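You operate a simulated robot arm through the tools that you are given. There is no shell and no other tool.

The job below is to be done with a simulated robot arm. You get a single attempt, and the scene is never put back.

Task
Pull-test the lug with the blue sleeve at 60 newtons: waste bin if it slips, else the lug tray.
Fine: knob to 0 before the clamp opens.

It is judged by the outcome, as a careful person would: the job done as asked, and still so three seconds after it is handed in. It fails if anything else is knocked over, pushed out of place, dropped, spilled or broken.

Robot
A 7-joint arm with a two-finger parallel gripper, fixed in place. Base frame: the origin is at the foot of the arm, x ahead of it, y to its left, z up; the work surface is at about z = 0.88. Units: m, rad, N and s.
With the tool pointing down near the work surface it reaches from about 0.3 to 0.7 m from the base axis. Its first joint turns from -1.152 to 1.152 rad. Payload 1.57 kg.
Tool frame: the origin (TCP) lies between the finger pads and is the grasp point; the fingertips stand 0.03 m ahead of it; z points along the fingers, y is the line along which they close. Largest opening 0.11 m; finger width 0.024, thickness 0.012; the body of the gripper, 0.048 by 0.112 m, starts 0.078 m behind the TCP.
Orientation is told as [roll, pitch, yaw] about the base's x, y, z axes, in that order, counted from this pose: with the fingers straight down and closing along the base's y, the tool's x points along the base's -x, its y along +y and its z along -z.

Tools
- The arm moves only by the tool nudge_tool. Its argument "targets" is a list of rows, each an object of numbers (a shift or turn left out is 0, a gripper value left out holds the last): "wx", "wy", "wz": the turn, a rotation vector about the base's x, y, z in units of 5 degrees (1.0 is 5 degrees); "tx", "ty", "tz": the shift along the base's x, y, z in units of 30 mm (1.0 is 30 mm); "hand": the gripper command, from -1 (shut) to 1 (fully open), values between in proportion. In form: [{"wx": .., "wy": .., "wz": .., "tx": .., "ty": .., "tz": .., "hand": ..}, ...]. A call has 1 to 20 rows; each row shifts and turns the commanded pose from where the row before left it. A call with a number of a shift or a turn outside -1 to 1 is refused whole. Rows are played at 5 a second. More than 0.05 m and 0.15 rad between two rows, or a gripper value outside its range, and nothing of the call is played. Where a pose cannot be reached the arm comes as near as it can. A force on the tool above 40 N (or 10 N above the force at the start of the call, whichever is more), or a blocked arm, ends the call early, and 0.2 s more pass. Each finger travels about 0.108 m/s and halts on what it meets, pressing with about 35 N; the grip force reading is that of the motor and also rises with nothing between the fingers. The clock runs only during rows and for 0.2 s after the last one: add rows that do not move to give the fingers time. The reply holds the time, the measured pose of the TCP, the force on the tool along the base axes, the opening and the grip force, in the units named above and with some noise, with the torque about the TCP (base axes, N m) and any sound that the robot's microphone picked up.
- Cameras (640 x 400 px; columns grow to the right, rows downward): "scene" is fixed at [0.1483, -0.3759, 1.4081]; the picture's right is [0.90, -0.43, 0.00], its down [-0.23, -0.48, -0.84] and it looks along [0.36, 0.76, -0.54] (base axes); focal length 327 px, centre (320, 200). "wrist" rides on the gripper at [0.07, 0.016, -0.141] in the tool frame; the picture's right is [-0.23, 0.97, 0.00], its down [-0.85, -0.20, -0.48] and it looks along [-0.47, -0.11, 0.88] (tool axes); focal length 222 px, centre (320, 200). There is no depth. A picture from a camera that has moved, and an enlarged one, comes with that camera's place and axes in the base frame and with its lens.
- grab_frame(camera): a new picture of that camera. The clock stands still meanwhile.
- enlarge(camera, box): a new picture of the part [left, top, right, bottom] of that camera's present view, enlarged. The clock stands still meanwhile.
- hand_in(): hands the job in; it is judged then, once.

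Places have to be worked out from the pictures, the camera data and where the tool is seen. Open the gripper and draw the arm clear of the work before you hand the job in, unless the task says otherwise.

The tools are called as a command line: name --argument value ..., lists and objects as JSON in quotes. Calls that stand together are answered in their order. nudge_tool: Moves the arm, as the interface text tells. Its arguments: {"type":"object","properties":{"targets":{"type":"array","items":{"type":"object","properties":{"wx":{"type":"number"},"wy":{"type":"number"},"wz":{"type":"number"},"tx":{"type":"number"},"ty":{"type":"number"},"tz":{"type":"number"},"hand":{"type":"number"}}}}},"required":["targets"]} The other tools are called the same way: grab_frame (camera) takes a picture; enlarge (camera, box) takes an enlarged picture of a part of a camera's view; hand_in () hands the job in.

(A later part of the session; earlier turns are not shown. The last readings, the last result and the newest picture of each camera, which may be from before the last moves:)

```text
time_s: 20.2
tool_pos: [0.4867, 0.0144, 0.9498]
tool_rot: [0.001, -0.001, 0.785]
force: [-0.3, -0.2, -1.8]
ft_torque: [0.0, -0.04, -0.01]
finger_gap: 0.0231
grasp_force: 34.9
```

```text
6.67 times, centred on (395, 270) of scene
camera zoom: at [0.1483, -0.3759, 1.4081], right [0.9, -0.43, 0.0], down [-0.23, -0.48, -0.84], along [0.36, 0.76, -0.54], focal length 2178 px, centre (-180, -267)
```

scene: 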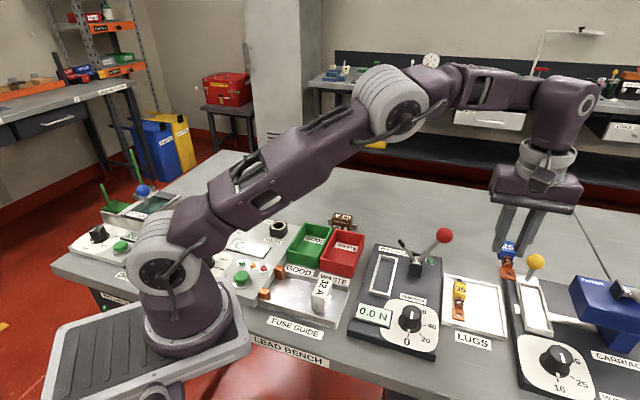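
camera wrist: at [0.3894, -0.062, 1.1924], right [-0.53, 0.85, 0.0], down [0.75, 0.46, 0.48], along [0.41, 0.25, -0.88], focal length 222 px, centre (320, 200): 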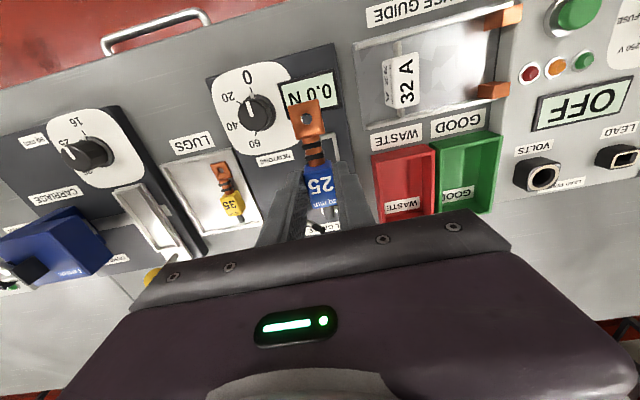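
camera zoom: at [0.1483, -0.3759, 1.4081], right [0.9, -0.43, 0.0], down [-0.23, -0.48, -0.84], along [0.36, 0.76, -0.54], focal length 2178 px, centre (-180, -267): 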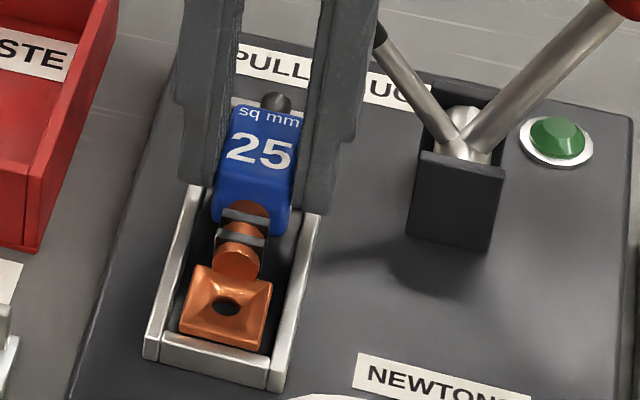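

The ring front edge is now right at the inner front wall, so the small moves run a bit larger than commanded. I'll nudge about +1.2 mm in u and check before going deeper.

nudge_tool --targets '[{"tx": 0.028, "ty": 0.028}, {}, {}]'

enlarge --camera "wrist" --box '[250, 70, 370, 170]'

enlarge --camera "wrist" --box '[260, 140, 380, 240]'

```text
time_s: 21.0
tool_pos: [0.4895, 0.0144, 0.9499]
tool_rot: [0.0, -0.001, 0.786]
force: [-0.2, 0.2, -1.2]
ft_torque: [-0.01, 0.0, -0.02]
finger_gap: 0.0229
grasp_force: 34.7
```

```text
4.00 times, centred on (310, 120) of wrist
camera zoom: at [0.4293, -0.0226, 1.0923], right [-0.53, 0.85, 0.0], down [0.75, 0.46, 0.48], along [0.41, 0.25, -0.88], focal length 888 px, centre (360, 520)
```

zoom: 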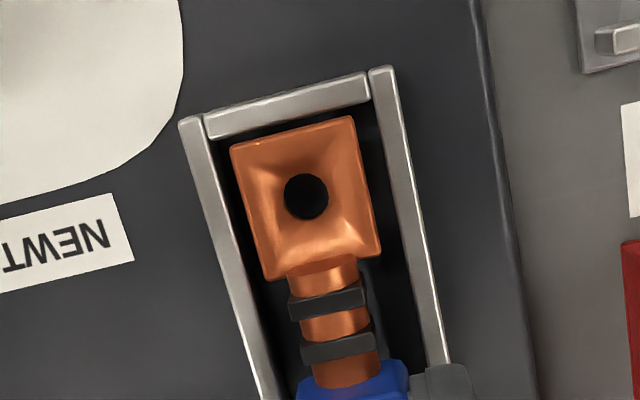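

```text
4.00 times, centred on (320, 190) of wrist
camera zoom: at [0.4293, -0.0226, 1.0923], right [-0.53, 0.85, 0.0], down [0.75, 0.46, 0.48], along [0.41, 0.25, -0.88], focal length 888 px, centre (320, 240)
```

zoom: 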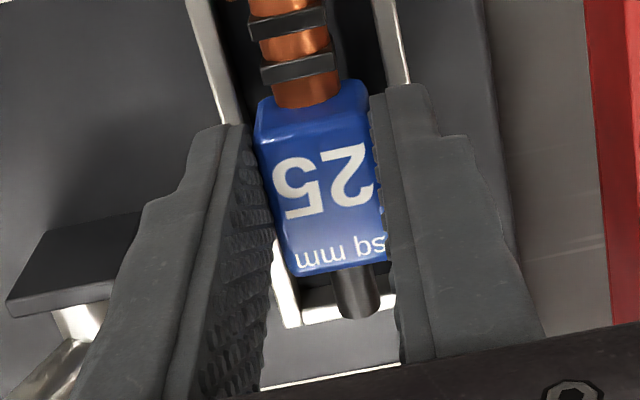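

Front gap is about 2.2 mm and the rear is near zero, so I'll trim back about 0.8 mm to split it, then descend 3 mm.

nudge_tool --targets '[{"tx": -0.018, "ty": -0.018}, {}, {"tz": -0.1}, {}, {}]'

enlarge --camera "wrist" --box '[250, 70, 370, 170]'

enlarge --camera "wrist" --box '[260, 140, 380, 240]'

enlarge --camera "scene" --box '[370, 240, 420, 300]'

```text
time_s: 22.2
tool_pos: [0.4892, 0.0151, 0.9465]
tool_rot: [0.001, 0.001, 0.785]
force: [-0.7, 0.8, -1.4]
ft_torque: [-0.04, 0.0, -0.01]
finger_gap: 0.0232
grasp_force: 34.9
```

```text
4.00 times, centred on (310, 120) of wrist
camera zoom: at [0.429, -0.0229, 1.0885], right [-0.53, 0.85, 0.0], down [0.75, 0.46, 0.48], along [0.41, 0.25, -0.88], focal length 888 px, centre (360, 520)
```

zoom: 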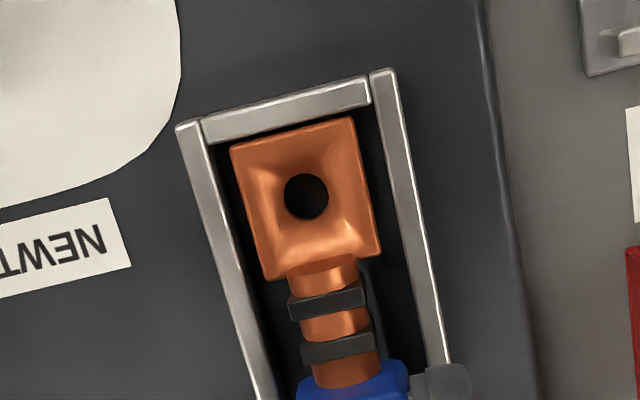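

```text
4.00 times, centred on (320, 190) of wrist
camera zoom: at [0.429, -0.0229, 1.0885], right [-0.53, 0.85, 0.0], down [0.75, 0.46, 0.48], along [0.41, 0.25, -0.88], focal length 888 px, centre (320, 240)
```

zoom: 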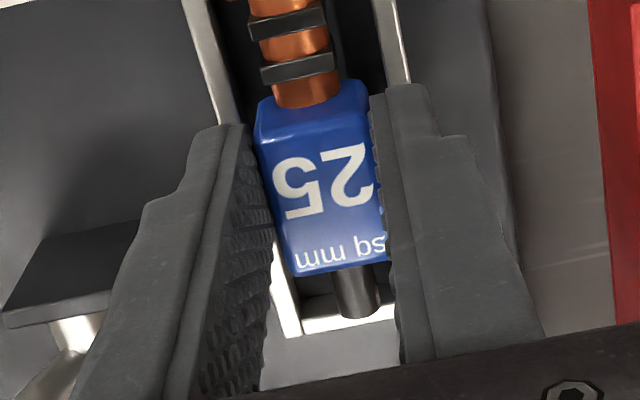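

```text
6.67 times, centred on (395, 270) of scene
camera zoom: at [0.1483, -0.3759, 1.4081], right [0.9, -0.43, 0.0], down [-0.23, -0.48, -0.84], along [0.36, 0.76, -0.54], focal length 2178 px, centre (-180, -267)
```

zoom: 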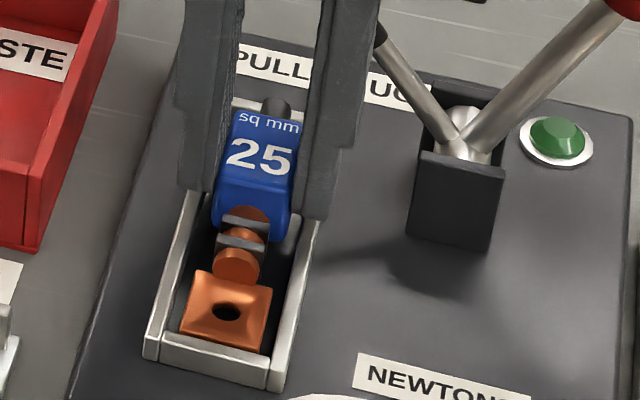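

Both ends are inside the nest walls now. I'll lower in 1 mm steps and watch for contact force.

nudge_tool --targets '[{"tz": -0.035}, {}, {}]'

nudge_tool --targets '[{"tz": -0.035}, {}, {}]'

enlarge --camera "scene" --box '[370, 240, 420, 300]'

```text
time_s: 23.0
tool_pos: [0.4885, 0.0145, 0.9476]
tool_rot: [-0.001, 0.0, 0.785]
force: [-0.7, 0.3, -1.2]
ft_torque: [0.0, 0.01, 0.01]
finger_gap: 0.0232
grasp_force: 35.1
```

```text
time_s: 23.8
tool_pos: [0.4887, 0.0142, 0.9462]
tool_rot: [0.002, 0.0, 0.785]
force: [-0.3, 1.1, -0.8]
ft_torque: [-0.02, 0.02, 0.0]
finger_gap: 0.023
grasp_force: 34.6
```

```text
6.67 times, centred on (395, 270) of scene
camera zoom: at [0.1483, -0.3759, 1.4081], right [0.9, -0.43, 0.0], down [-0.23, -0.48, -0.84], along [0.36, 0.76, -0.54], focal length 2178 px, centre (-180, -267)
```

zoom: 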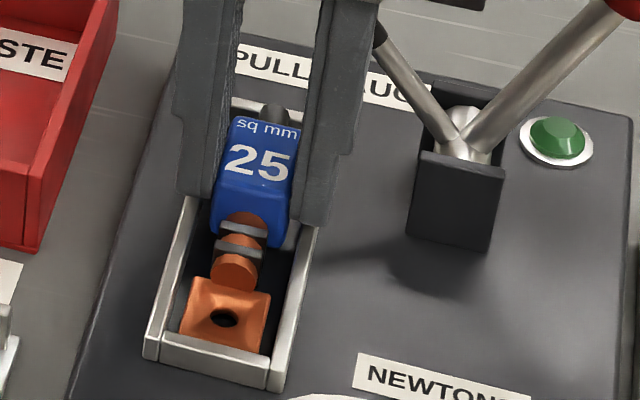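

No contact yet and the lug is still descending cleanly. Continuing in small steps.

nudge_tool --targets '[{"tz": -0.04}, {}, {}]'

nudge_tool --targets '[{"tz": -0.04}, {}, {}]'

enlarge --camera "scene" --box '[370, 240, 420, 300]'

enlarge --camera "wrist" --box '[250, 70, 370, 170]'

```text
time_s: 24.6
tool_pos: [0.4896, 0.0155, 0.9447]
tool_rot: [-0.001, 0.001, 0.786]
force: [0.5, 0.0, -1.0]
ft_torque: [0.04, -0.02, 0.01]
finger_gap: 0.0232
grasp_force: 35.1
```

```text
time_s: 25.4
tool_pos: [0.4891, 0.0143, 0.9429]
tool_rot: [-0.001, -0.001, 0.785]
force: [0.0, -0.6, -0.5]
ft_torque: [-0.02, 0.0, 0.02]
finger_gap: 0.023
grasp_force: 35.2
```

```text
6.67 times, centred on (395, 270) of scene
camera zoom: at [0.1483, -0.3759, 1.4081], right [0.9, -0.43, 0.0], down [-0.23, -0.48, -0.84], along [0.36, 0.76, -0.54], focal length 2178 px, centre (-180, -267)
```

zoom: 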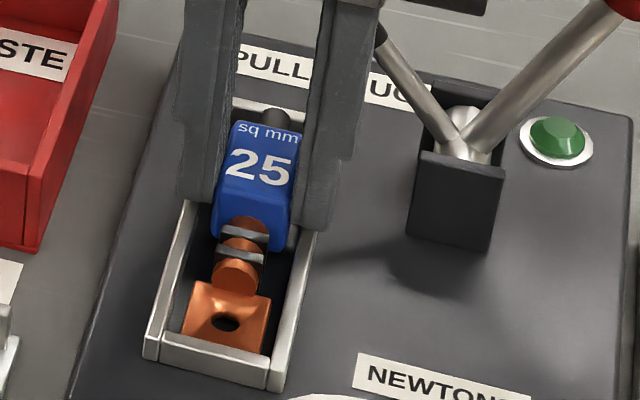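

```text
4.00 times, centred on (310, 120) of wrist
camera zoom: at [0.4289, -0.0234, 1.0845], right [-0.53, 0.85, 0.0], down [0.75, 0.46, 0.48], along [0.41, 0.25, -0.88], focal length 888 px, centre (360, 520)
```

zoom: 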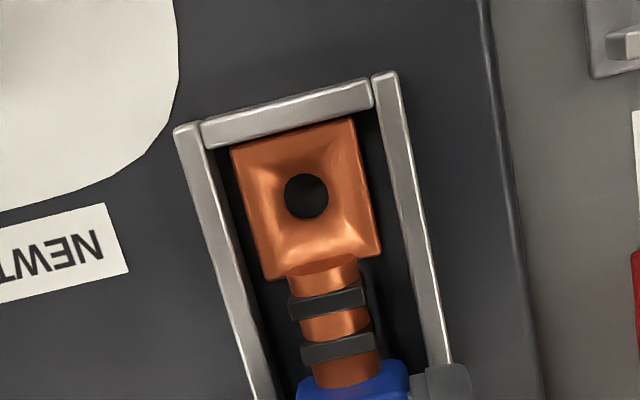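

The ring's front edge is dropping behind the front wall with still no contact. I'll check the gap between fingertips and nest walls.

enlarge --camera "scene" --box '[380, 255, 404, 285]'

enlarge --camera "wrist" --box '[280, 130, 360, 210]'

```text
13.33 times, centred on (392, 270) of scene
camera zoom: at [0.1483, -0.3759, 1.4081], right [0.9, -0.43, 0.0], down [-0.23, -0.48, -0.84], along [0.36, 0.76, -0.54], focal length 4356 px, centre (-640, -733)
```

zoom: 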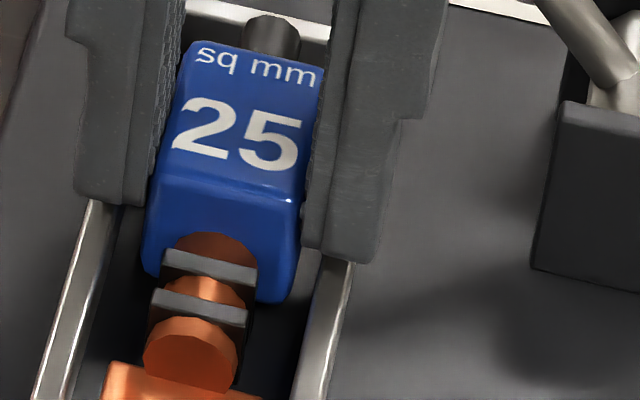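

```text
5.00 times, centred on (320, 170) of wrist
camera zoom: at [0.4289, -0.0234, 1.0845], right [-0.53, 0.85, 0.0], down [0.75, 0.46, 0.48], along [0.41, 0.25, -0.88], focal length 1111 px, centre (320, 350)
```

zoom: 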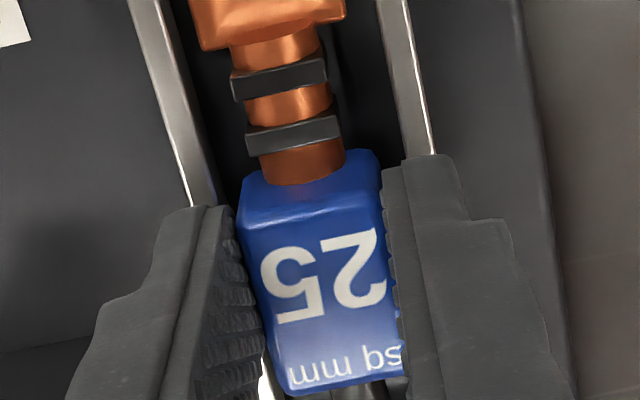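

Fingertips are very close above the walls but there's no contact. I'll take two more 1 mm steps, watching for a force rise.

nudge_tool --targets '[{"tz": -0.035}, {}, {}]'

nudge_tool --targets '[{"tz": -0.035}, {}, {}]'

enlarge --camera "scene" --box '[370, 240, 420, 300]'

```text
time_s: 26.2
tool_pos: [0.4894, 0.0138, 0.9414]
tool_rot: [0.0, 0.0, 0.785]
force: [0.8, 0.0, -0.7]
ft_torque: [0.02, 0.0, 0.01]
finger_gap: 0.0231
grasp_force: 35.0
```

```text
time_s: 27.0
tool_pos: [0.4892, 0.0149, 0.9405]
tool_rot: [0.0, -0.002, 0.785]
force: [-1.5, -0.9, 6.8]
ft_torque: [0.03, 0.01, -0.01]
finger_gap: 0.0232
grasp_force: 35.4
```

```text
6.67 times, centred on (395, 270) of scene
camera zoom: at [0.1482, -0.3759, 1.4082], right [0.9, -0.43, 0.0], down [-0.23, -0.48, -0.84], along [0.36, 0.76, -0.54], focal length 2178 px, centre (-180, -267)
```

zoom: 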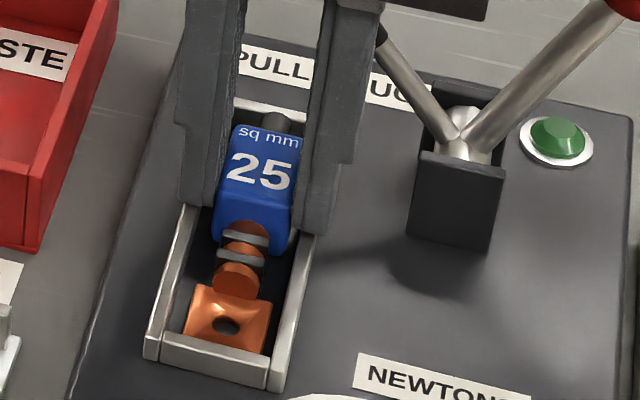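

Contact at TCP z≈0.9405 (6.8 N), so the lug is seated or very nearly so. I'll ease up a hair, open the fingers to about 50 mm and look.

nudge_tool --targets '[{"tz": 0.02}, {"hand": -0.4}, {}, {"hand": -0.1}, {}, {}]'

enlarge --camera "scene" --box '[370, 240, 420, 300]'

enlarge --camera "wrist" --box '[250, 80, 390, 220]'

```text
time_s: 28.4
tool_pos: [0.4897, 0.0152, 0.9421]
tool_rot: [0.0, -0.001, 0.785]
force: [-0.1, 0.1, -0.4]
ft_torque: [0.01, 0.03, -0.03]
finger_gap: 0.0495
grasp_force: 0.0
```

```text
6.67 times, centred on (395, 270) of scene
camera zoom: at [0.1483, -0.3759, 1.4081], right [0.9, -0.43, 0.0], down [-0.23, -0.48, -0.84], along [0.36, 0.76, -0.54], focal length 2178 px, centre (-180, -267)
```

zoom: 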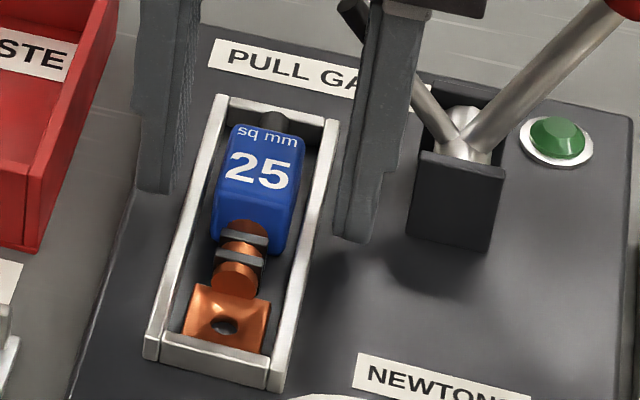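

```text
2.86 times, centred on (320, 150) of wrist
camera zoom: at [0.4295, -0.0227, 1.0827], right [-0.53, 0.85, 0.0], down [0.75, 0.46, 0.48], along [0.41, 0.25, -0.88], focal length 635 px, centre (320, 343)
```

zoom: 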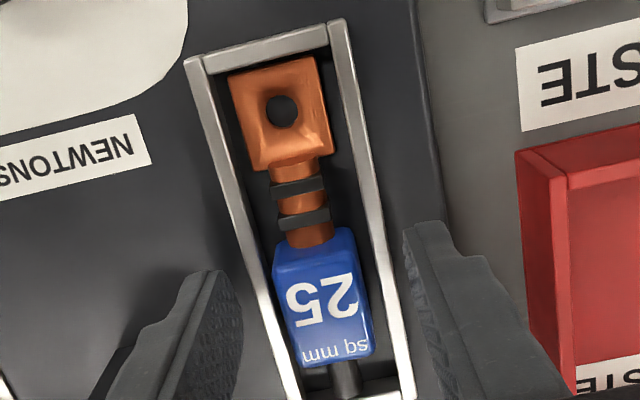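

The lug lies flat in the nest with ring toward the dial and stub at the presser end. I'll raise the hand clear and look at the clamp lever.

nudge_tool --targets '[{"tz": 0.5}, {"tz": 0.8}, {"tz": 0.8}, {"tz": 0.8}, {"tz": 0.8}, {"tz": 0.8}, {"tx": -0.8, "ty": -0.8}, {"tx": -0.8, "ty": -0.8}, {}, {}]'

grab_frame --camera "wrist"

enlarge --camera "wrist" --box '[200, 120, 380, 240]'

enlarge --camera "scene" --box '[365, 215, 465, 305]'

```text
time_s: 30.6
tool_pos: [0.4392, -0.033, 1.0739]
tool_rot: [-0.002, 0.001, 0.786]
force: [-0.8, -0.2, -0.2]
ft_torque: [0.01, 0.0, 0.0]
finger_gap: 0.0494
grasp_force: 0.1
```

```text
taken
camera wrist: at [0.3791, -0.0708, 1.2157], right [-0.53, 0.85, 0.0], down [0.75, 0.46, 0.48], along [0.41, 0.25, -0.88], focal length 222 px, centre (320, 200)
```

wrist: 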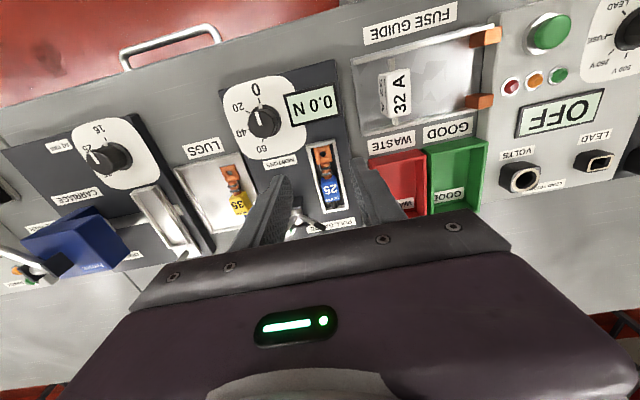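

```text
3.33 times, centred on (290, 180) of wrist
camera zoom: at [0.3791, -0.0708, 1.2157], right [-0.53, 0.85, 0.0], down [0.75, 0.46, 0.48], along [0.41, 0.25, -0.88], focal length 740 px, centre (420, 267)
```

zoom: 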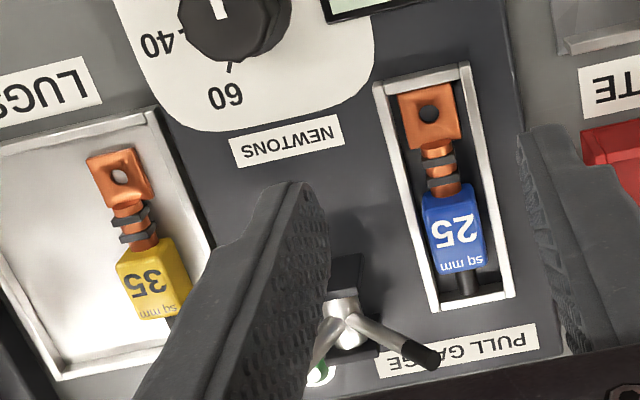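

```text
4.44 times, centred on (415, 260) of scene
camera zoom: at [0.1483, -0.3759, 1.4081], right [0.9, -0.43, 0.0], down [-0.23, -0.48, -0.84], along [0.36, 0.76, -0.54], focal length 1452 px, centre (-102, -67)
```

zoom: 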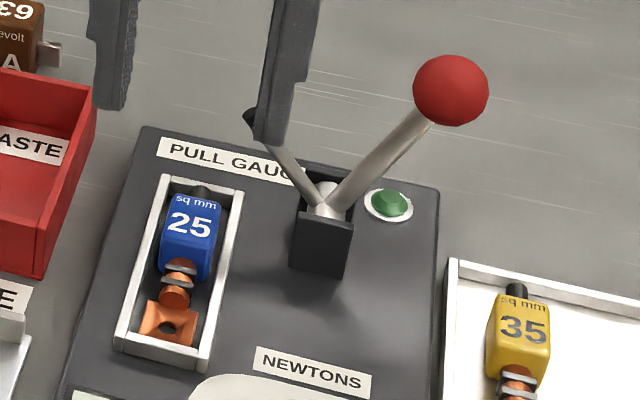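

The lug sits centred in the nest, with the presser tip (u≈0.388) lined up over its stub. The red ball triangulates to about (u 0.389, r 0.432, z 1.011), radius 17 mm, base (0.5805, -0.030). I'll go above it with the fingers 55 mm apart to straddle it.

nudge_tool --targets '[{"tz": 0.9, "hand": 0.0}, {"tx": 0.94, "ty": 0.02}, {"tx": 0.94, "ty": 0.02}, {"tx": 0.94, "ty": 0.02}, {"tx": 0.94, "ty": 0.02}, {"tx": 0.94, "ty": 0.02}, {}, {}]'

enlarge --camera "wrist" --box '[240, 120, 400, 240]'

enlarge --camera "scene" --box '[375, 170, 495, 290]'

```text
time_s: 32.4
tool_pos: [0.581, -0.032, 1.1021]
tool_rot: [-0.001, 0.001, 0.785]
force: [-0.3, -1.0, 0.9]
ft_torque: [0.0, -0.01, 0.02]
finger_gap: 0.0552
grasp_force: 0.1
```

```text
3.33 times, centred on (320, 180) of wrist
camera zoom: at [0.5209, -0.07, 1.2434], right [-0.53, 0.85, 0.0], down [0.75, 0.46, 0.48], along [0.41, 0.25, -0.88], focal length 740 px, centre (320, 267)
```

zoom: 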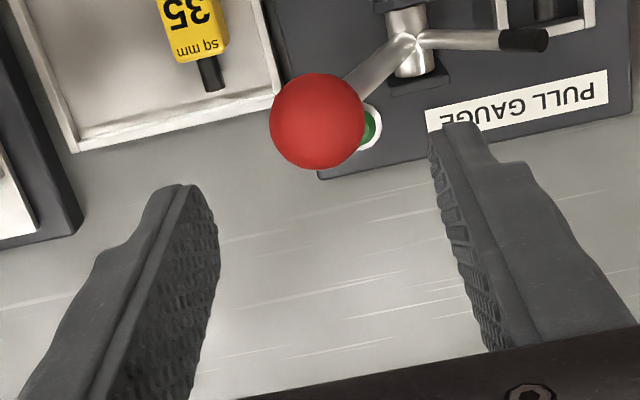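

```text
3.33 times, centred on (435, 230) of scene
camera zoom: at [0.1483, -0.3759, 1.4081], right [0.9, -0.43, 0.0], down [-0.23, -0.48, -0.84], along [0.36, 0.76, -0.54], focal length 1089 px, centre (-63, 100)
```

zoom: 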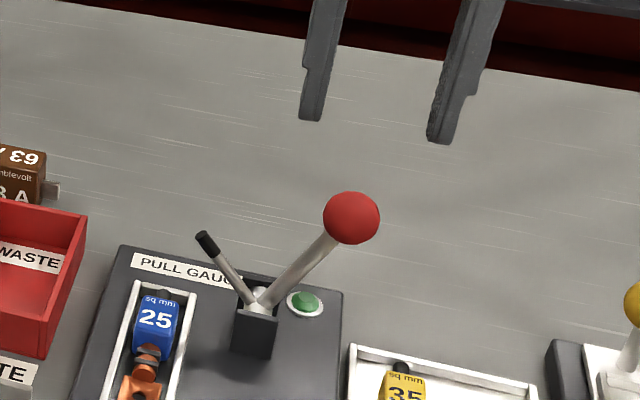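

The ball is centred between the fingers (within about 1.5 mm). I'll lower so the fingertips straddle it at z≈0.992.

nudge_tool --targets '[{"tz": -0.9}, {"tz": -0.9}, {"tz": -0.85}, {}, {}]'

enlarge --camera "wrist" --box '[240, 120, 400, 240]'

enlarge --camera "scene" --box '[375, 190, 475, 290]'

```text
time_s: 33.6
tool_pos: [0.5799, -0.0318, 1.0227]
tool_rot: [0.001, 0.001, 0.785]
force: [0.4, -1.1, 0.6]
ft_torque: [-0.02, -0.01, 0.0]
finger_gap: 0.0551
grasp_force: 0.1
```

```text
3.33 times, centred on (320, 180) of wrist
camera zoom: at [0.52, -0.0698, 1.1642], right [-0.53, 0.85, 0.0], down [0.75, 0.46, 0.48], along [0.41, 0.25, -0.88], focal length 740 px, centre (320, 267)
```

zoom: 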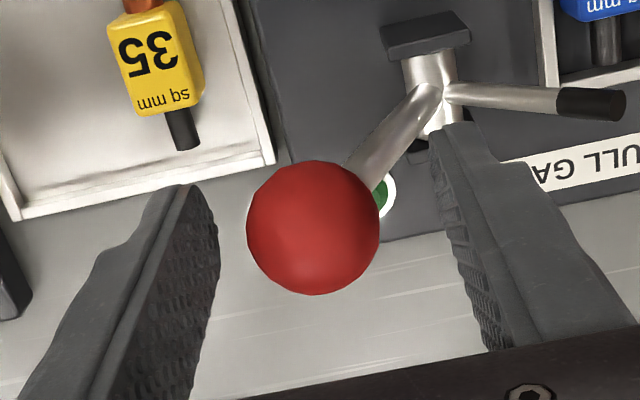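

```text
4.00 times, centred on (425, 240) of scene
camera zoom: at [0.1483, -0.3759, 1.4081], right [0.9, -0.43, 0.0], down [-0.23, -0.48, -0.84], along [0.36, 0.76, -0.54], focal length 1307 px, centre (-100, 40)
```

zoom: 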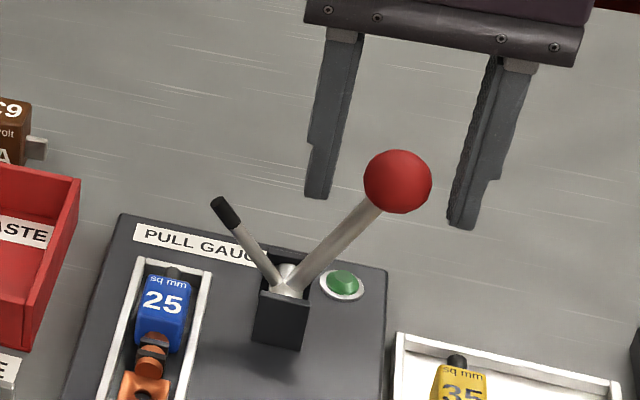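

The fingers straddle the ball. Now I'll swing the lever toward the nest (−r direction) in slow small steps, checking force and sound.

nudge_tool --targets '[{"tx": -0.25, "ty": 0.25}, {"tx": -0.25, "ty": 0.25}, {"tx": -0.25, "ty": 0.25}, {"tx": -0.25, "ty": 0.25}, {"tx": -0.25, "ty": 0.25}, {}]'

enlarge --camera "wrist" --box '[240, 120, 400, 240]'

enlarge --camera "scene" --box '[365, 200, 465, 300]'

```text
time_s: 35.0
tool_pos: [0.5436, 0.0078, 1.0237]
tool_rot: [-0.001, 0.0, 0.787]
force: [-0.6, -0.1, -0.6]
ft_torque: [0.0, -0.01, 0.0]
finger_gap: 0.0547
grasp_force: 0.0
```

```text
3.33 times, centred on (320, 180) of wrist
camera zoom: at [0.4832, -0.031, 1.1648], right [-0.53, 0.85, 0.0], down [0.75, 0.46, 0.48], along [0.41, 0.25, -0.88], focal length 740 px, centre (320, 267)
```

zoom: 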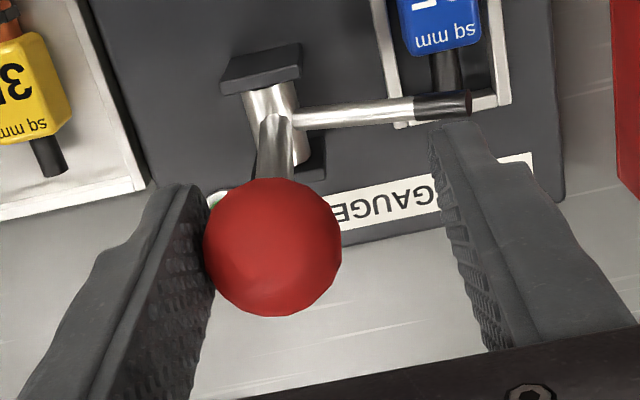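

```text
4.00 times, centred on (415, 250) of scene
camera zoom: at [0.1483, -0.3759, 1.4081], right [0.9, -0.43, 0.0], down [-0.23, -0.48, -0.84], along [0.36, 0.76, -0.54], focal length 1307 px, centre (-60, 0)
```

zoom: 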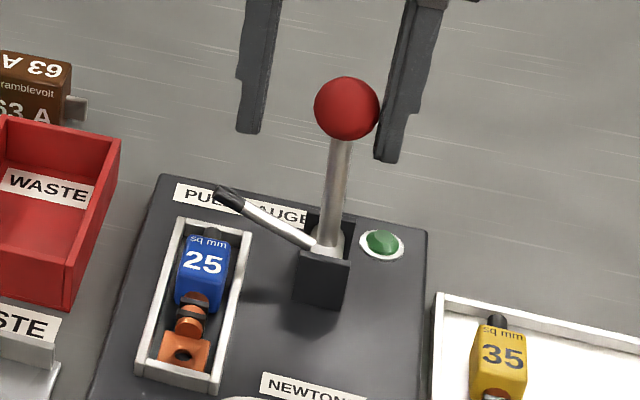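

The lever follows easily (now about vertical) and the presser is coming down over the stub. Continuing in smaller steps.

nudge_tool --targets '[{"tx": -0.22, "ty": 0.22}, {"tx": -0.22, "ty": 0.22}, {}, {}]'

enlarge --camera "wrist" --box '[240, 120, 400, 240]'

enlarge --camera "scene" --box '[365, 200, 465, 300]'

```text
time_s: 36.0
tool_pos: [0.5302, 0.0202, 1.023]
tool_rot: [0.001, 0.0, 0.786]
force: [0.2, -0.4, -0.3]
ft_torque: [0.01, -0.02, -0.02]
finger_gap: 0.0553
grasp_force: 0.1
```

```text
3.33 times, centred on (320, 180) of wrist
camera zoom: at [0.47, -0.0165, 1.165], right [-0.53, 0.85, 0.0], down [0.75, 0.46, 0.48], along [0.41, 0.25, -0.88], focal length 740 px, centre (320, 267)
```

zoom: 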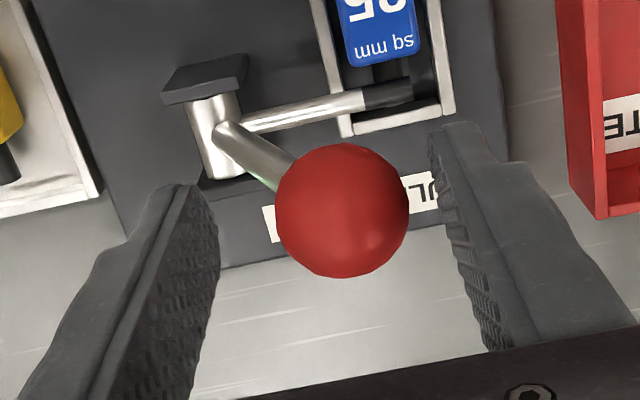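

```text
4.00 times, centred on (415, 250) of scene
camera zoom: at [0.1483, -0.3759, 1.4081], right [0.9, -0.43, 0.0], down [-0.23, -0.48, -0.84], along [0.36, 0.76, -0.54], focal length 1307 px, centre (-60, 0)
```

zoom: 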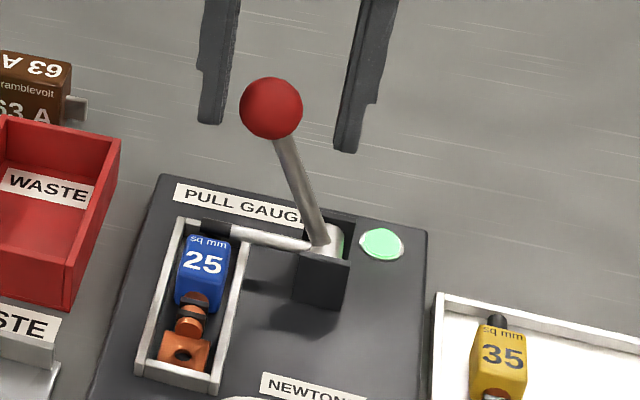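

The lever snapped over, the presser is down on the stub, and the green lamp lit, so the clamp is closed. I'll lift the hand straight up clear of the ball and then look at the knob and readout.

nudge_tool --targets '[{"tz": 0.8}, {"tz": 0.9}, {"tz": 0.9}, {"tx": -0.8, "ty": -0.8}, {"tx": -0.8, "ty": -0.8}, {"tx": -0.8, "ty": -0.8}, {"tx": -0.6, "ty": -0.6}, {}, {}]'

grab_frame --camera "wrist"

enlarge --camera "scene" --box '[345, 205, 465, 360]'

enlarge --camera "scene" --box '[350, 290, 450, 360]'

```text
time_s: 38.0
tool_pos: [0.4397, -0.0697, 1.0997]
tool_rot: [-0.001, 0.0, 0.787]
force: [0.0, 0.5, 0.8]
ft_torque: [0.0, -0.04, 0.02]
finger_gap: 0.0551
grasp_force: 0.1
```

```text
taken
camera wrist: at [0.38, -0.1073, 1.242], right [-0.53, 0.85, 0.0], down [0.75, 0.46, 0.48], along [0.41, 0.25, -0.88], focal length 222 px, centre (320, 200)
```

wrist: 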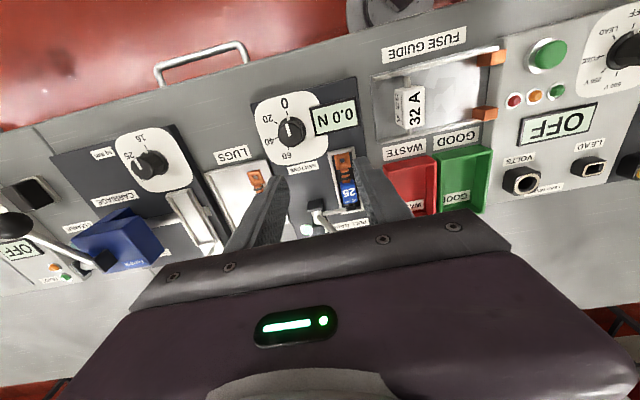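

```text
2.58 times, centred on (405, 282) of scene
camera zoom: at [0.1483, -0.3759, 1.4081], right [0.9, -0.43, 0.0], down [-0.23, -0.48, -0.84], along [0.36, 0.76, -0.54], focal length 843 px, centre (101, -13)
```

zoom: 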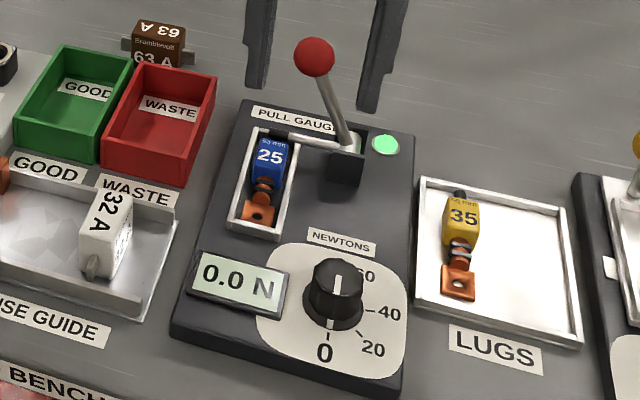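

```text
5.71 times, centred on (400, 325) of scene
camera zoom: at [0.1483, -0.3759, 1.4081], right [0.9, -0.43, 0.0], down [-0.23, -0.48, -0.84], along [0.36, 0.76, -0.54], focal length 1867 px, centre (-137, -514)
```

zoom: 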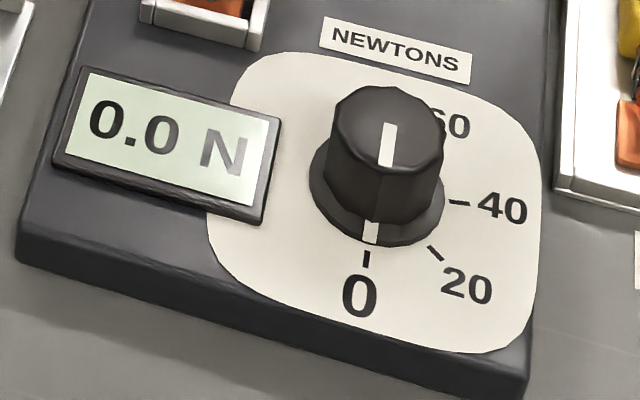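

Lamp is lit and the readout still shows 0.0 N with the pointer at 0. I'll zoom in on the knob from the wrist camera to fix its centre.

enlarge --camera "wrist" --box '[240, 80, 370, 180]'

```text
4.00 times, centred on (305, 130) of wrist
camera zoom: at [0.38, -0.1073, 1.242], right [-0.53, 0.85, 0.0], down [0.75, 0.46, 0.48], along [0.41, 0.25, -0.88], focal length 888 px, centre (380, 480)
```

zoom: 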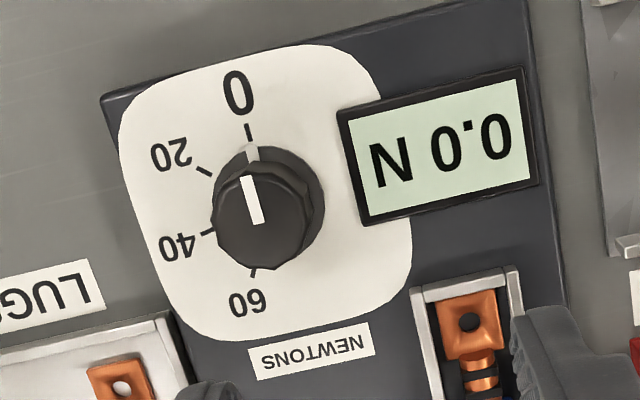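

Fitting the tick marks, they lie on a 26 mm circle spaced 50° apart around a knob centre at u≈0.251, r≈0.401 (base 0.461, -0.106), so 0→60 is about 150° counter-clockwise from above. I'll pre-rotate the tool the other way while moving above the knob, so one grip can cover most of the turn.

nudge_tool --targets '[{"tx": 0.035, "ty": -0.06, "wz": -1}, {"tx": 0.035, "ty": -0.06, "wz": -1}, {"tx": 0.035, "ty": -0.06, "wz": -1}, {"tx": 0.035, "ty": -0.06, "wz": -1}, {"tx": 0.035, "ty": -0.06, "wz": -1}, {"tx": 0.035, "ty": -0.06, "wz": -1}, {"tx": 0.035, "ty": -0.06, "wz": -1}, {"tx": 0.035, "ty": -0.06, "wz": -1}, {"tx": 0.035, "ty": -0.06, "wz": -1}, {"tx": 0.035, "ty": -0.06, "wz": -1}, {"tx": 0.035, "ty": -0.06, "wz": -1}, {"tx": 0.035, "ty": -0.06, "wz": -1}, {"tx": 0.035, "ty": -0.06, "wz": -1}, {"tx": 0.035, "ty": -0.06, "wz": -1}, {"tx": 0.035, "ty": -0.06, "wz": -1}, {"tx": 0.035, "ty": -0.06, "wz": -1}, {"tx": 0.035, "ty": -0.06, "wz": -1}, {"tx": 0.035, "ty": -0.06, "wz": -1}, {"tx": 0.035, "ty": -0.06, "wz": -1}, {"tx": 0.035, "ty": -0.06, "wz": -1}]'

grab_frame --camera "wrist"

```text
time_s: 42.2
tool_pos: [0.4631, -0.1064, 1.1012]
tool_rot: [0.0, -0.001, -0.962]
force: [0.5, -0.5, 0.4]
ft_torque: [0.01, 0.02, -0.03]
finger_gap: 0.0551
grasp_force: 0.0
```

```text
taken
camera wrist: at [0.4376, -0.0392, 1.2429], right [0.93, 0.37, 0.0], down [0.33, -0.81, 0.48], along [0.18, -0.45, -0.88], focal length 222 px, centre (320, 200)
```

wrist: 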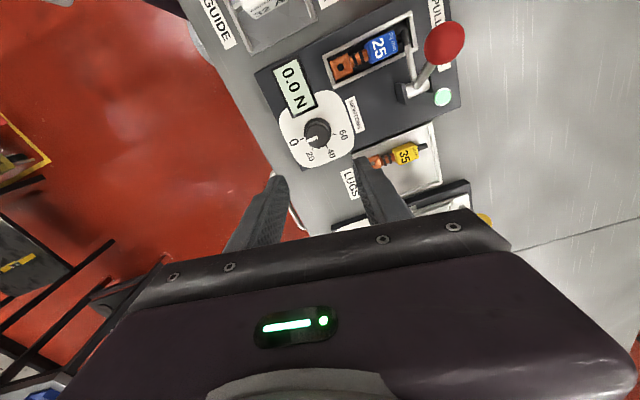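

Tool yaw is now about -55°. I'll turn 10° further, descend partway, and cross-check the knob position from this angle.

nudge_tool --targets '[{"wz": -1, "tz": -0.8}, {"wz": -1, "tz": -0.8}, {"tz": -0.8}, {"tz": -0.6}, {}, {}]'

enlarge --camera "wrist" --box '[240, 100, 400, 220]'

enlarge --camera "scene" --box '[350, 230, 470, 360]'

```text
time_s: 43.6
tool_pos: [0.4626, -0.1065, 1.0134]
tool_rot: [0.0, 0.001, -1.135]
force: [-0.5, -0.8, 0.1]
ft_torque: [0.0, 0.0, -0.02]
finger_gap: 0.055
grasp_force: 0.1
```

```text
3.33 times, centred on (320, 160) of wrist
camera zoom: at [0.4491, -0.0369, 1.154], right [0.98, 0.2, 0.0], down [0.18, -0.86, 0.48], along [0.1, -0.47, -0.88], focal length 740 px, centre (320, 333)
```

zoom: 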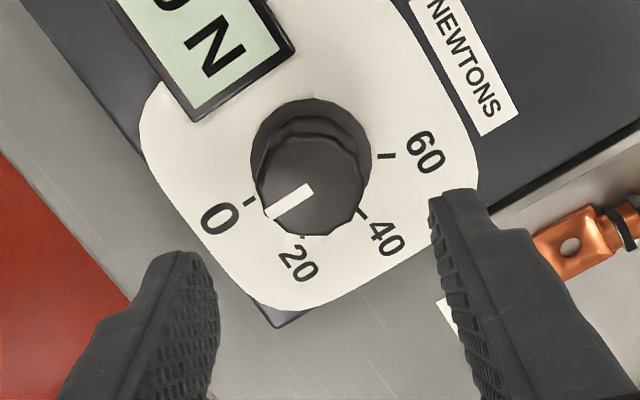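

```text
3.08 times, centred on (410, 295) of scene
camera zoom: at [0.1483, -0.3759, 1.4081], right [0.9, -0.43, 0.0], down [-0.23, -0.48, -0.84], along [0.36, 0.76, -0.54], focal length 1005 px, centre (43, -92)
```

zoom: 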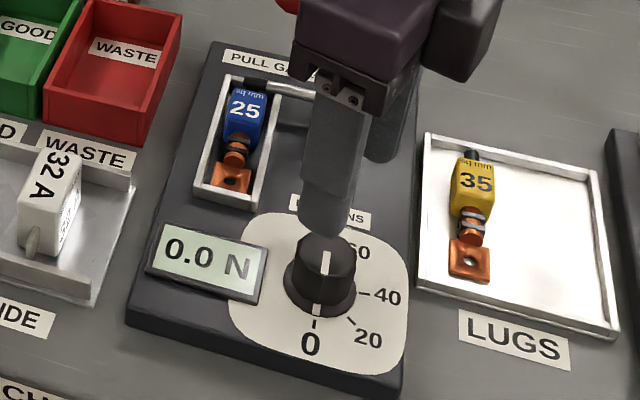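

The knob centre from this angle is (0.4607, -0.1077), agreeing with the tick fit. I'll trim 2 mm and descend so the fingertips straddle the knob body just above its flange (tip z≈0.914).

nudge_tool --targets '[{"tx": -0.07, "ty": -0.02}, {"tz": -0.8}, {"tz": -0.8}, {"tz": -0.4}, {"tz": -0.3}, {}, {}]'

enlarge --camera "wrist" --box '[240, 100, 400, 220]'

enlarge --camera "scene" --box '[350, 250, 470, 360]'

```text
time_s: 45.2
tool_pos: [0.4603, -0.1043, 0.9415]
tool_rot: [0.001, -0.001, -1.134]
force: [0.1, 0.4, 0.6]
ft_torque: [0.02, -0.04, -0.01]
finger_gap: 0.055
grasp_force: 0.0
```

```text
3.33 times, centred on (320, 160) of wrist
camera zoom: at [0.4464, -0.0354, 1.0835], right [0.98, 0.2, 0.0], down [0.18, -0.86, 0.48], along [0.1, -0.47, -0.88], focal length 740 px, centre (320, 333)
```

zoom: 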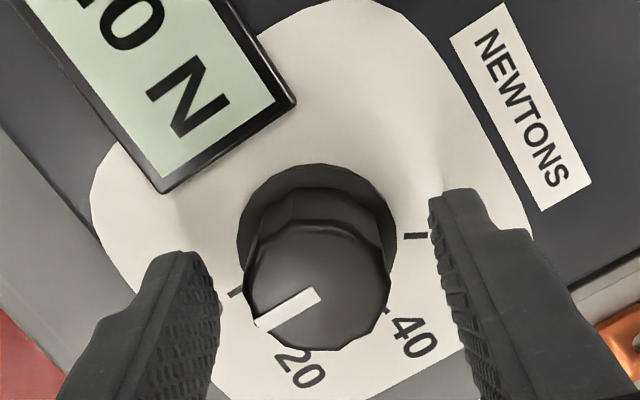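

```text
3.64 times, centred on (410, 305) of scene
camera zoom: at [0.1483, -0.3759, 1.4081], right [0.9, -0.43, 0.0], down [-0.23, -0.48, -0.84], along [0.36, 0.76, -0.54], focal length 1188 px, centre (-7, -182)
```

zoom: 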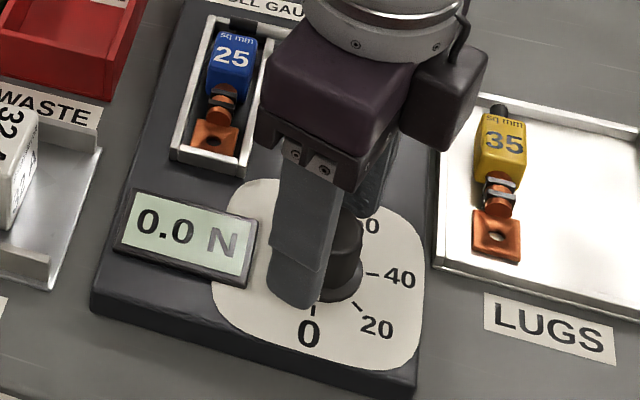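

The fingers straddle the knob body, centred to within about 2 mm. I'll trim y by -2 mm and close on it.

nudge_tool --targets '[{"ty": -0.07}, {}, {"hand": -1}, {}, {}, {}]'

enlarge --camera "wrist" --box '[240, 60, 400, 220]'

enlarge --camera "scene" --box '[350, 250, 470, 360]'

```text
time_s: 46.6
tool_pos: [0.4605, -0.1083, 0.9428]
tool_rot: [-0.001, 0.0, -1.135]
force: [-1.4, -1.2, -1.5]
ft_torque: [0.19, -0.32, 0.01]
finger_gap: 0.0335
grasp_force: 41.2
```

```text
2.50 times, centred on (320, 140) of wrist
camera zoom: at [0.4466, -0.0379, 1.0837], right [0.98, 0.2, 0.0], down [0.18, -0.86, 0.48], along [0.1, -0.47, -0.88], focal length 555 px, centre (320, 350)
```

zoom: 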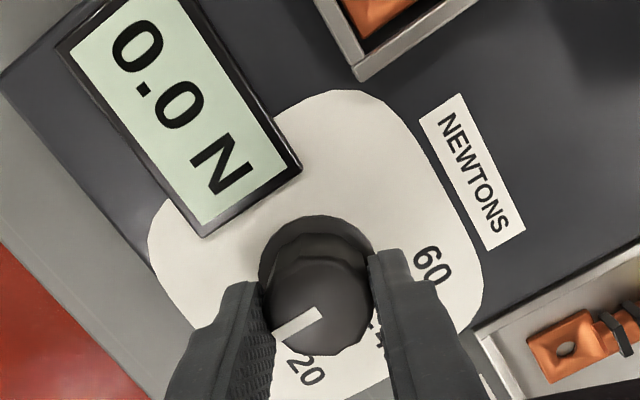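

```text
3.64 times, centred on (410, 305) of scene
camera zoom: at [0.1483, -0.3759, 1.4081], right [0.9, -0.43, 0.0], down [-0.23, -0.48, -0.84], along [0.36, 0.76, -0.54], focal length 1188 px, centre (-7, -182)
```

zoom: 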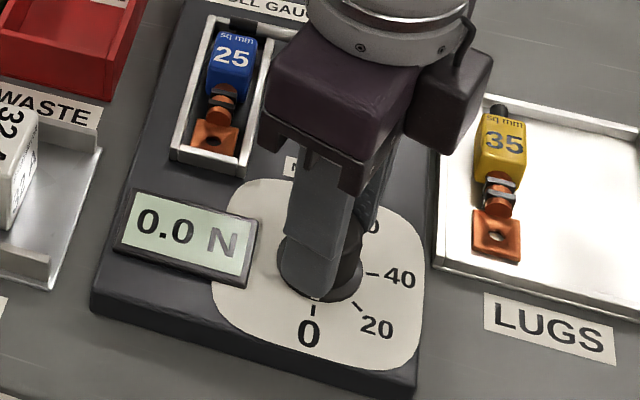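

The knob is gripped (33.5 mm, low side loads) and still reads 0.0 N. I'll turn +20° and check that the readout responds.

nudge_tool --targets '[{"wz": 1}, {"wz": 1}, {"wz": 1}, {"wz": 1}, {}]'

enlarge --camera "scene" --box '[350, 240, 470, 360]'

enlarge --camera "wrist" --box '[240, 60, 400, 220]'

```text
time_s: 47.8
tool_pos: [0.4609, -0.1088, 0.9425]
tool_rot: [-0.002, 0.0, -0.784]
force: [-0.2, 10.4, 10.6]
ft_torque: [0.55, 0.94, 0.01]
finger_gap: 0.0337
grasp_force: 41.5
```

```text
3.33 times, centred on (410, 300) of scene
camera zoom: at [0.1482, -0.3755, 1.4082], right [0.9, -0.43, 0.0], down [-0.23, -0.48, -0.84], along [0.36, 0.76, -0.54], focal length 1089 px, centre (20, -133)
```

zoom: 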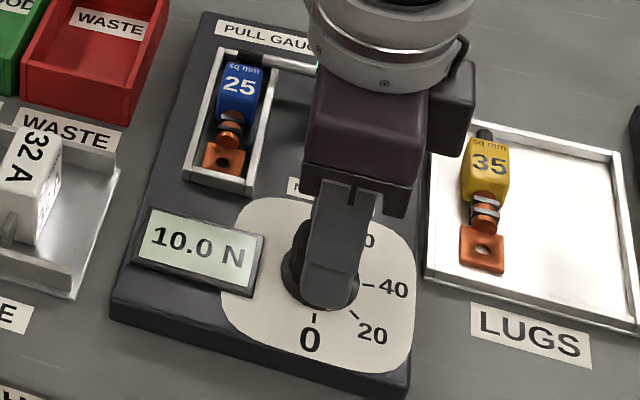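

```text
2.50 times, centred on (320, 140) of wrist
camera zoom: at [0.4239, -0.0469, 1.0838], right [0.85, 0.53, 0.0], down [0.46, -0.75, 0.48], along [0.25, -0.41, -0.88], focal length 555 px, centre (320, 350)
```

zoom: 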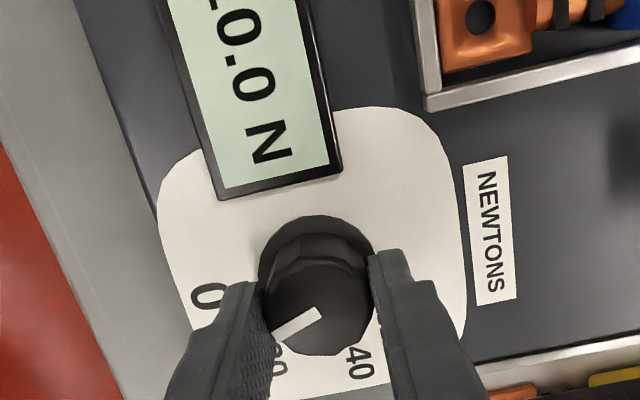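

The readout responds: 10.0 N after 20°. There's about 10 N side and vertical load from slight misalignment, so I'll ease the hand +y and up slightly as I continue turning, then check the readout again.

nudge_tool --targets '[{"wz": 1, "ty": 0.03, "tz": 0.02}, {"wz": 1}, {"wz": 1}, {"wz": 1}, {}]'

enlarge --camera "scene" --box '[350, 240, 470, 360]'

enlarge --camera "wrist" --box '[240, 60, 400, 220]'

```text
time_s: 49.0
tool_pos: [0.461, -0.1071, 0.9429]
tool_rot: [-0.001, 0.001, -0.436]
force: [7.1, 1.5, -31.7]
ft_torque: [0.28, -0.5, 0.01]
finger_gap: 0.0335
grasp_force: 41.6
```

```text
3.33 times, centred on (410, 300) of scene
camera zoom: at [0.149, -0.3759, 1.408], right [0.9, -0.43, 0.0], down [-0.23, -0.48, -0.84], along [0.36, 0.76, -0.54], focal length 1089 px, centre (20, -133)
```

zoom: 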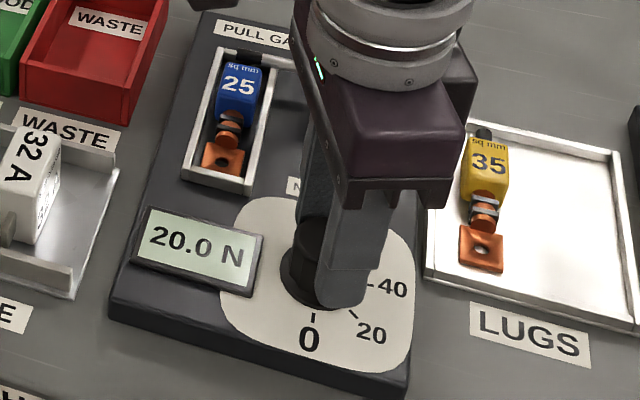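

```text
2.50 times, centred on (320, 140) of wrist
camera zoom: at [0.4061, -0.0629, 1.0839], right [0.62, 0.79, 0.0], down [0.69, -0.54, 0.48], along [0.38, -0.3, -0.88], focal length 555 px, centre (320, 350)
```

zoom: 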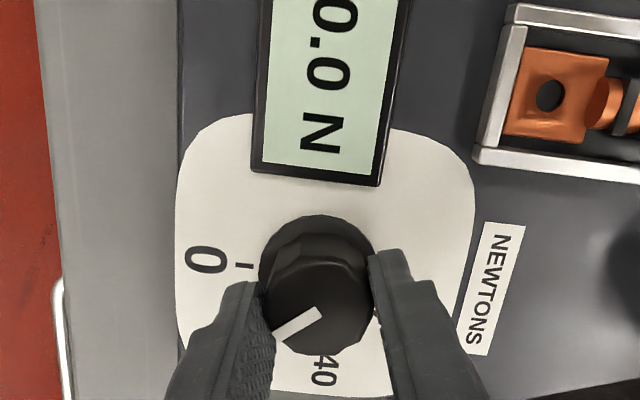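

Now 20.0 N after 40°. My 0.6 mm lift left the hand pulling up on the knob (-32 N), so contact is stiff; I'll relieve that with a tiny downward correction before turning further.

nudge_tool --targets '[{"tz": -0.014}, {}]'

enlarge --camera "scene" --box '[350, 240, 470, 360]'

enlarge --camera "wrist" --box '[270, 120, 370, 220]'

```text
time_s: 49.6
tool_pos: [0.461, -0.1066, 0.9424]
tool_rot: [0.001, 0.0, -0.436]
force: [3.0, 1.3, -2.4]
ft_torque: [0.86, 0.84, 0.0]
finger_gap: 0.0334
grasp_force: 41.0
```

```text
3.33 times, centred on (410, 300) of scene
camera zoom: at [0.1484, -0.3759, 1.4081], right [0.9, -0.43, 0.0], down [-0.23, -0.48, -0.84], along [0.36, 0.76, -0.54], focal length 1089 px, centre (20, -133)
```

zoom: 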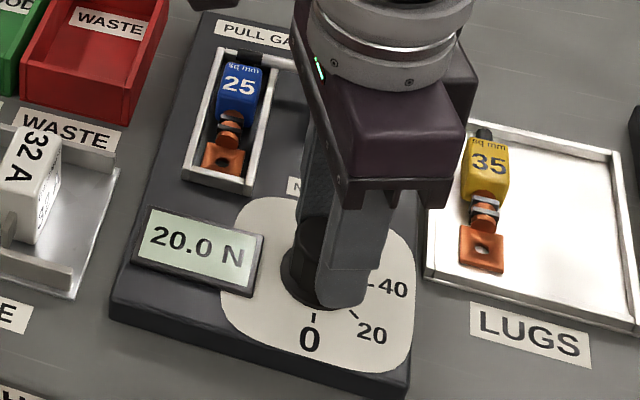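

```text
4.00 times, centred on (320, 170) of wrist
camera zoom: at [0.4059, -0.0628, 1.0839], right [0.62, 0.79, 0.0], down [0.69, -0.54, 0.48], along [0.38, -0.3, -0.88], focal length 888 px, centre (320, 320)
```

zoom: 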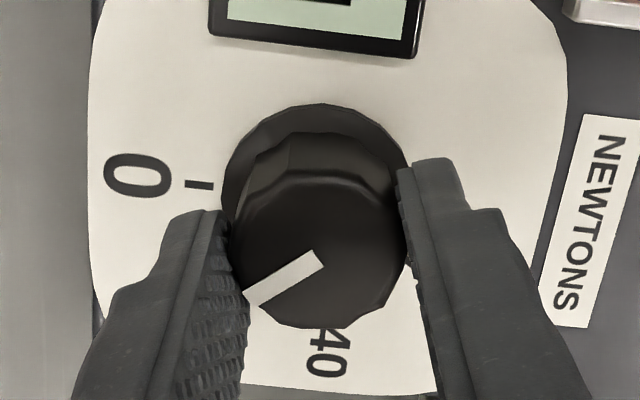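

Loads are back to near zero and the readout holds at 20.0 N. Turning another 20°.

nudge_tool --targets '[{"wz": 1}, {"wz": 1}, {"wz": 1}, {"wz": 1}, {}]'

enlarge --camera "scene" --box '[350, 240, 470, 360]'

```text
time_s: 50.8
tool_pos: [0.4593, -0.1061, 0.9437]
tool_rot: [0.001, 0.002, -0.084]
force: [4.8, 11.1, -31.9]
ft_torque: [-0.22, -0.17, -0.05]
finger_gap: 0.0339
grasp_force: 41.7
```

```text
3.33 times, centred on (410, 300) of scene
camera zoom: at [0.1489, -0.3756, 1.4081], right [0.9, -0.43, 0.0], down [-0.23, -0.48, -0.84], along [0.36, 0.76, -0.54], focal length 1089 px, centre (20, -133)
```

zoom: 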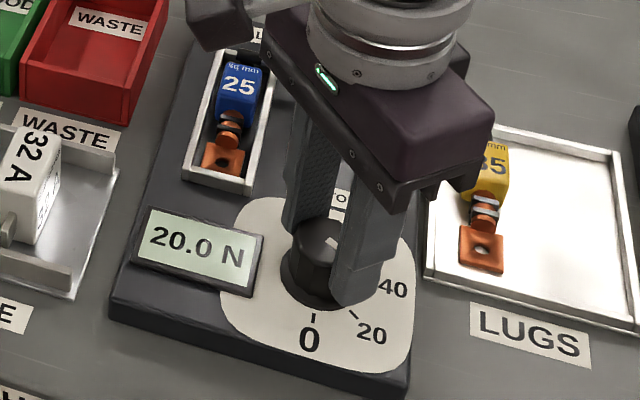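

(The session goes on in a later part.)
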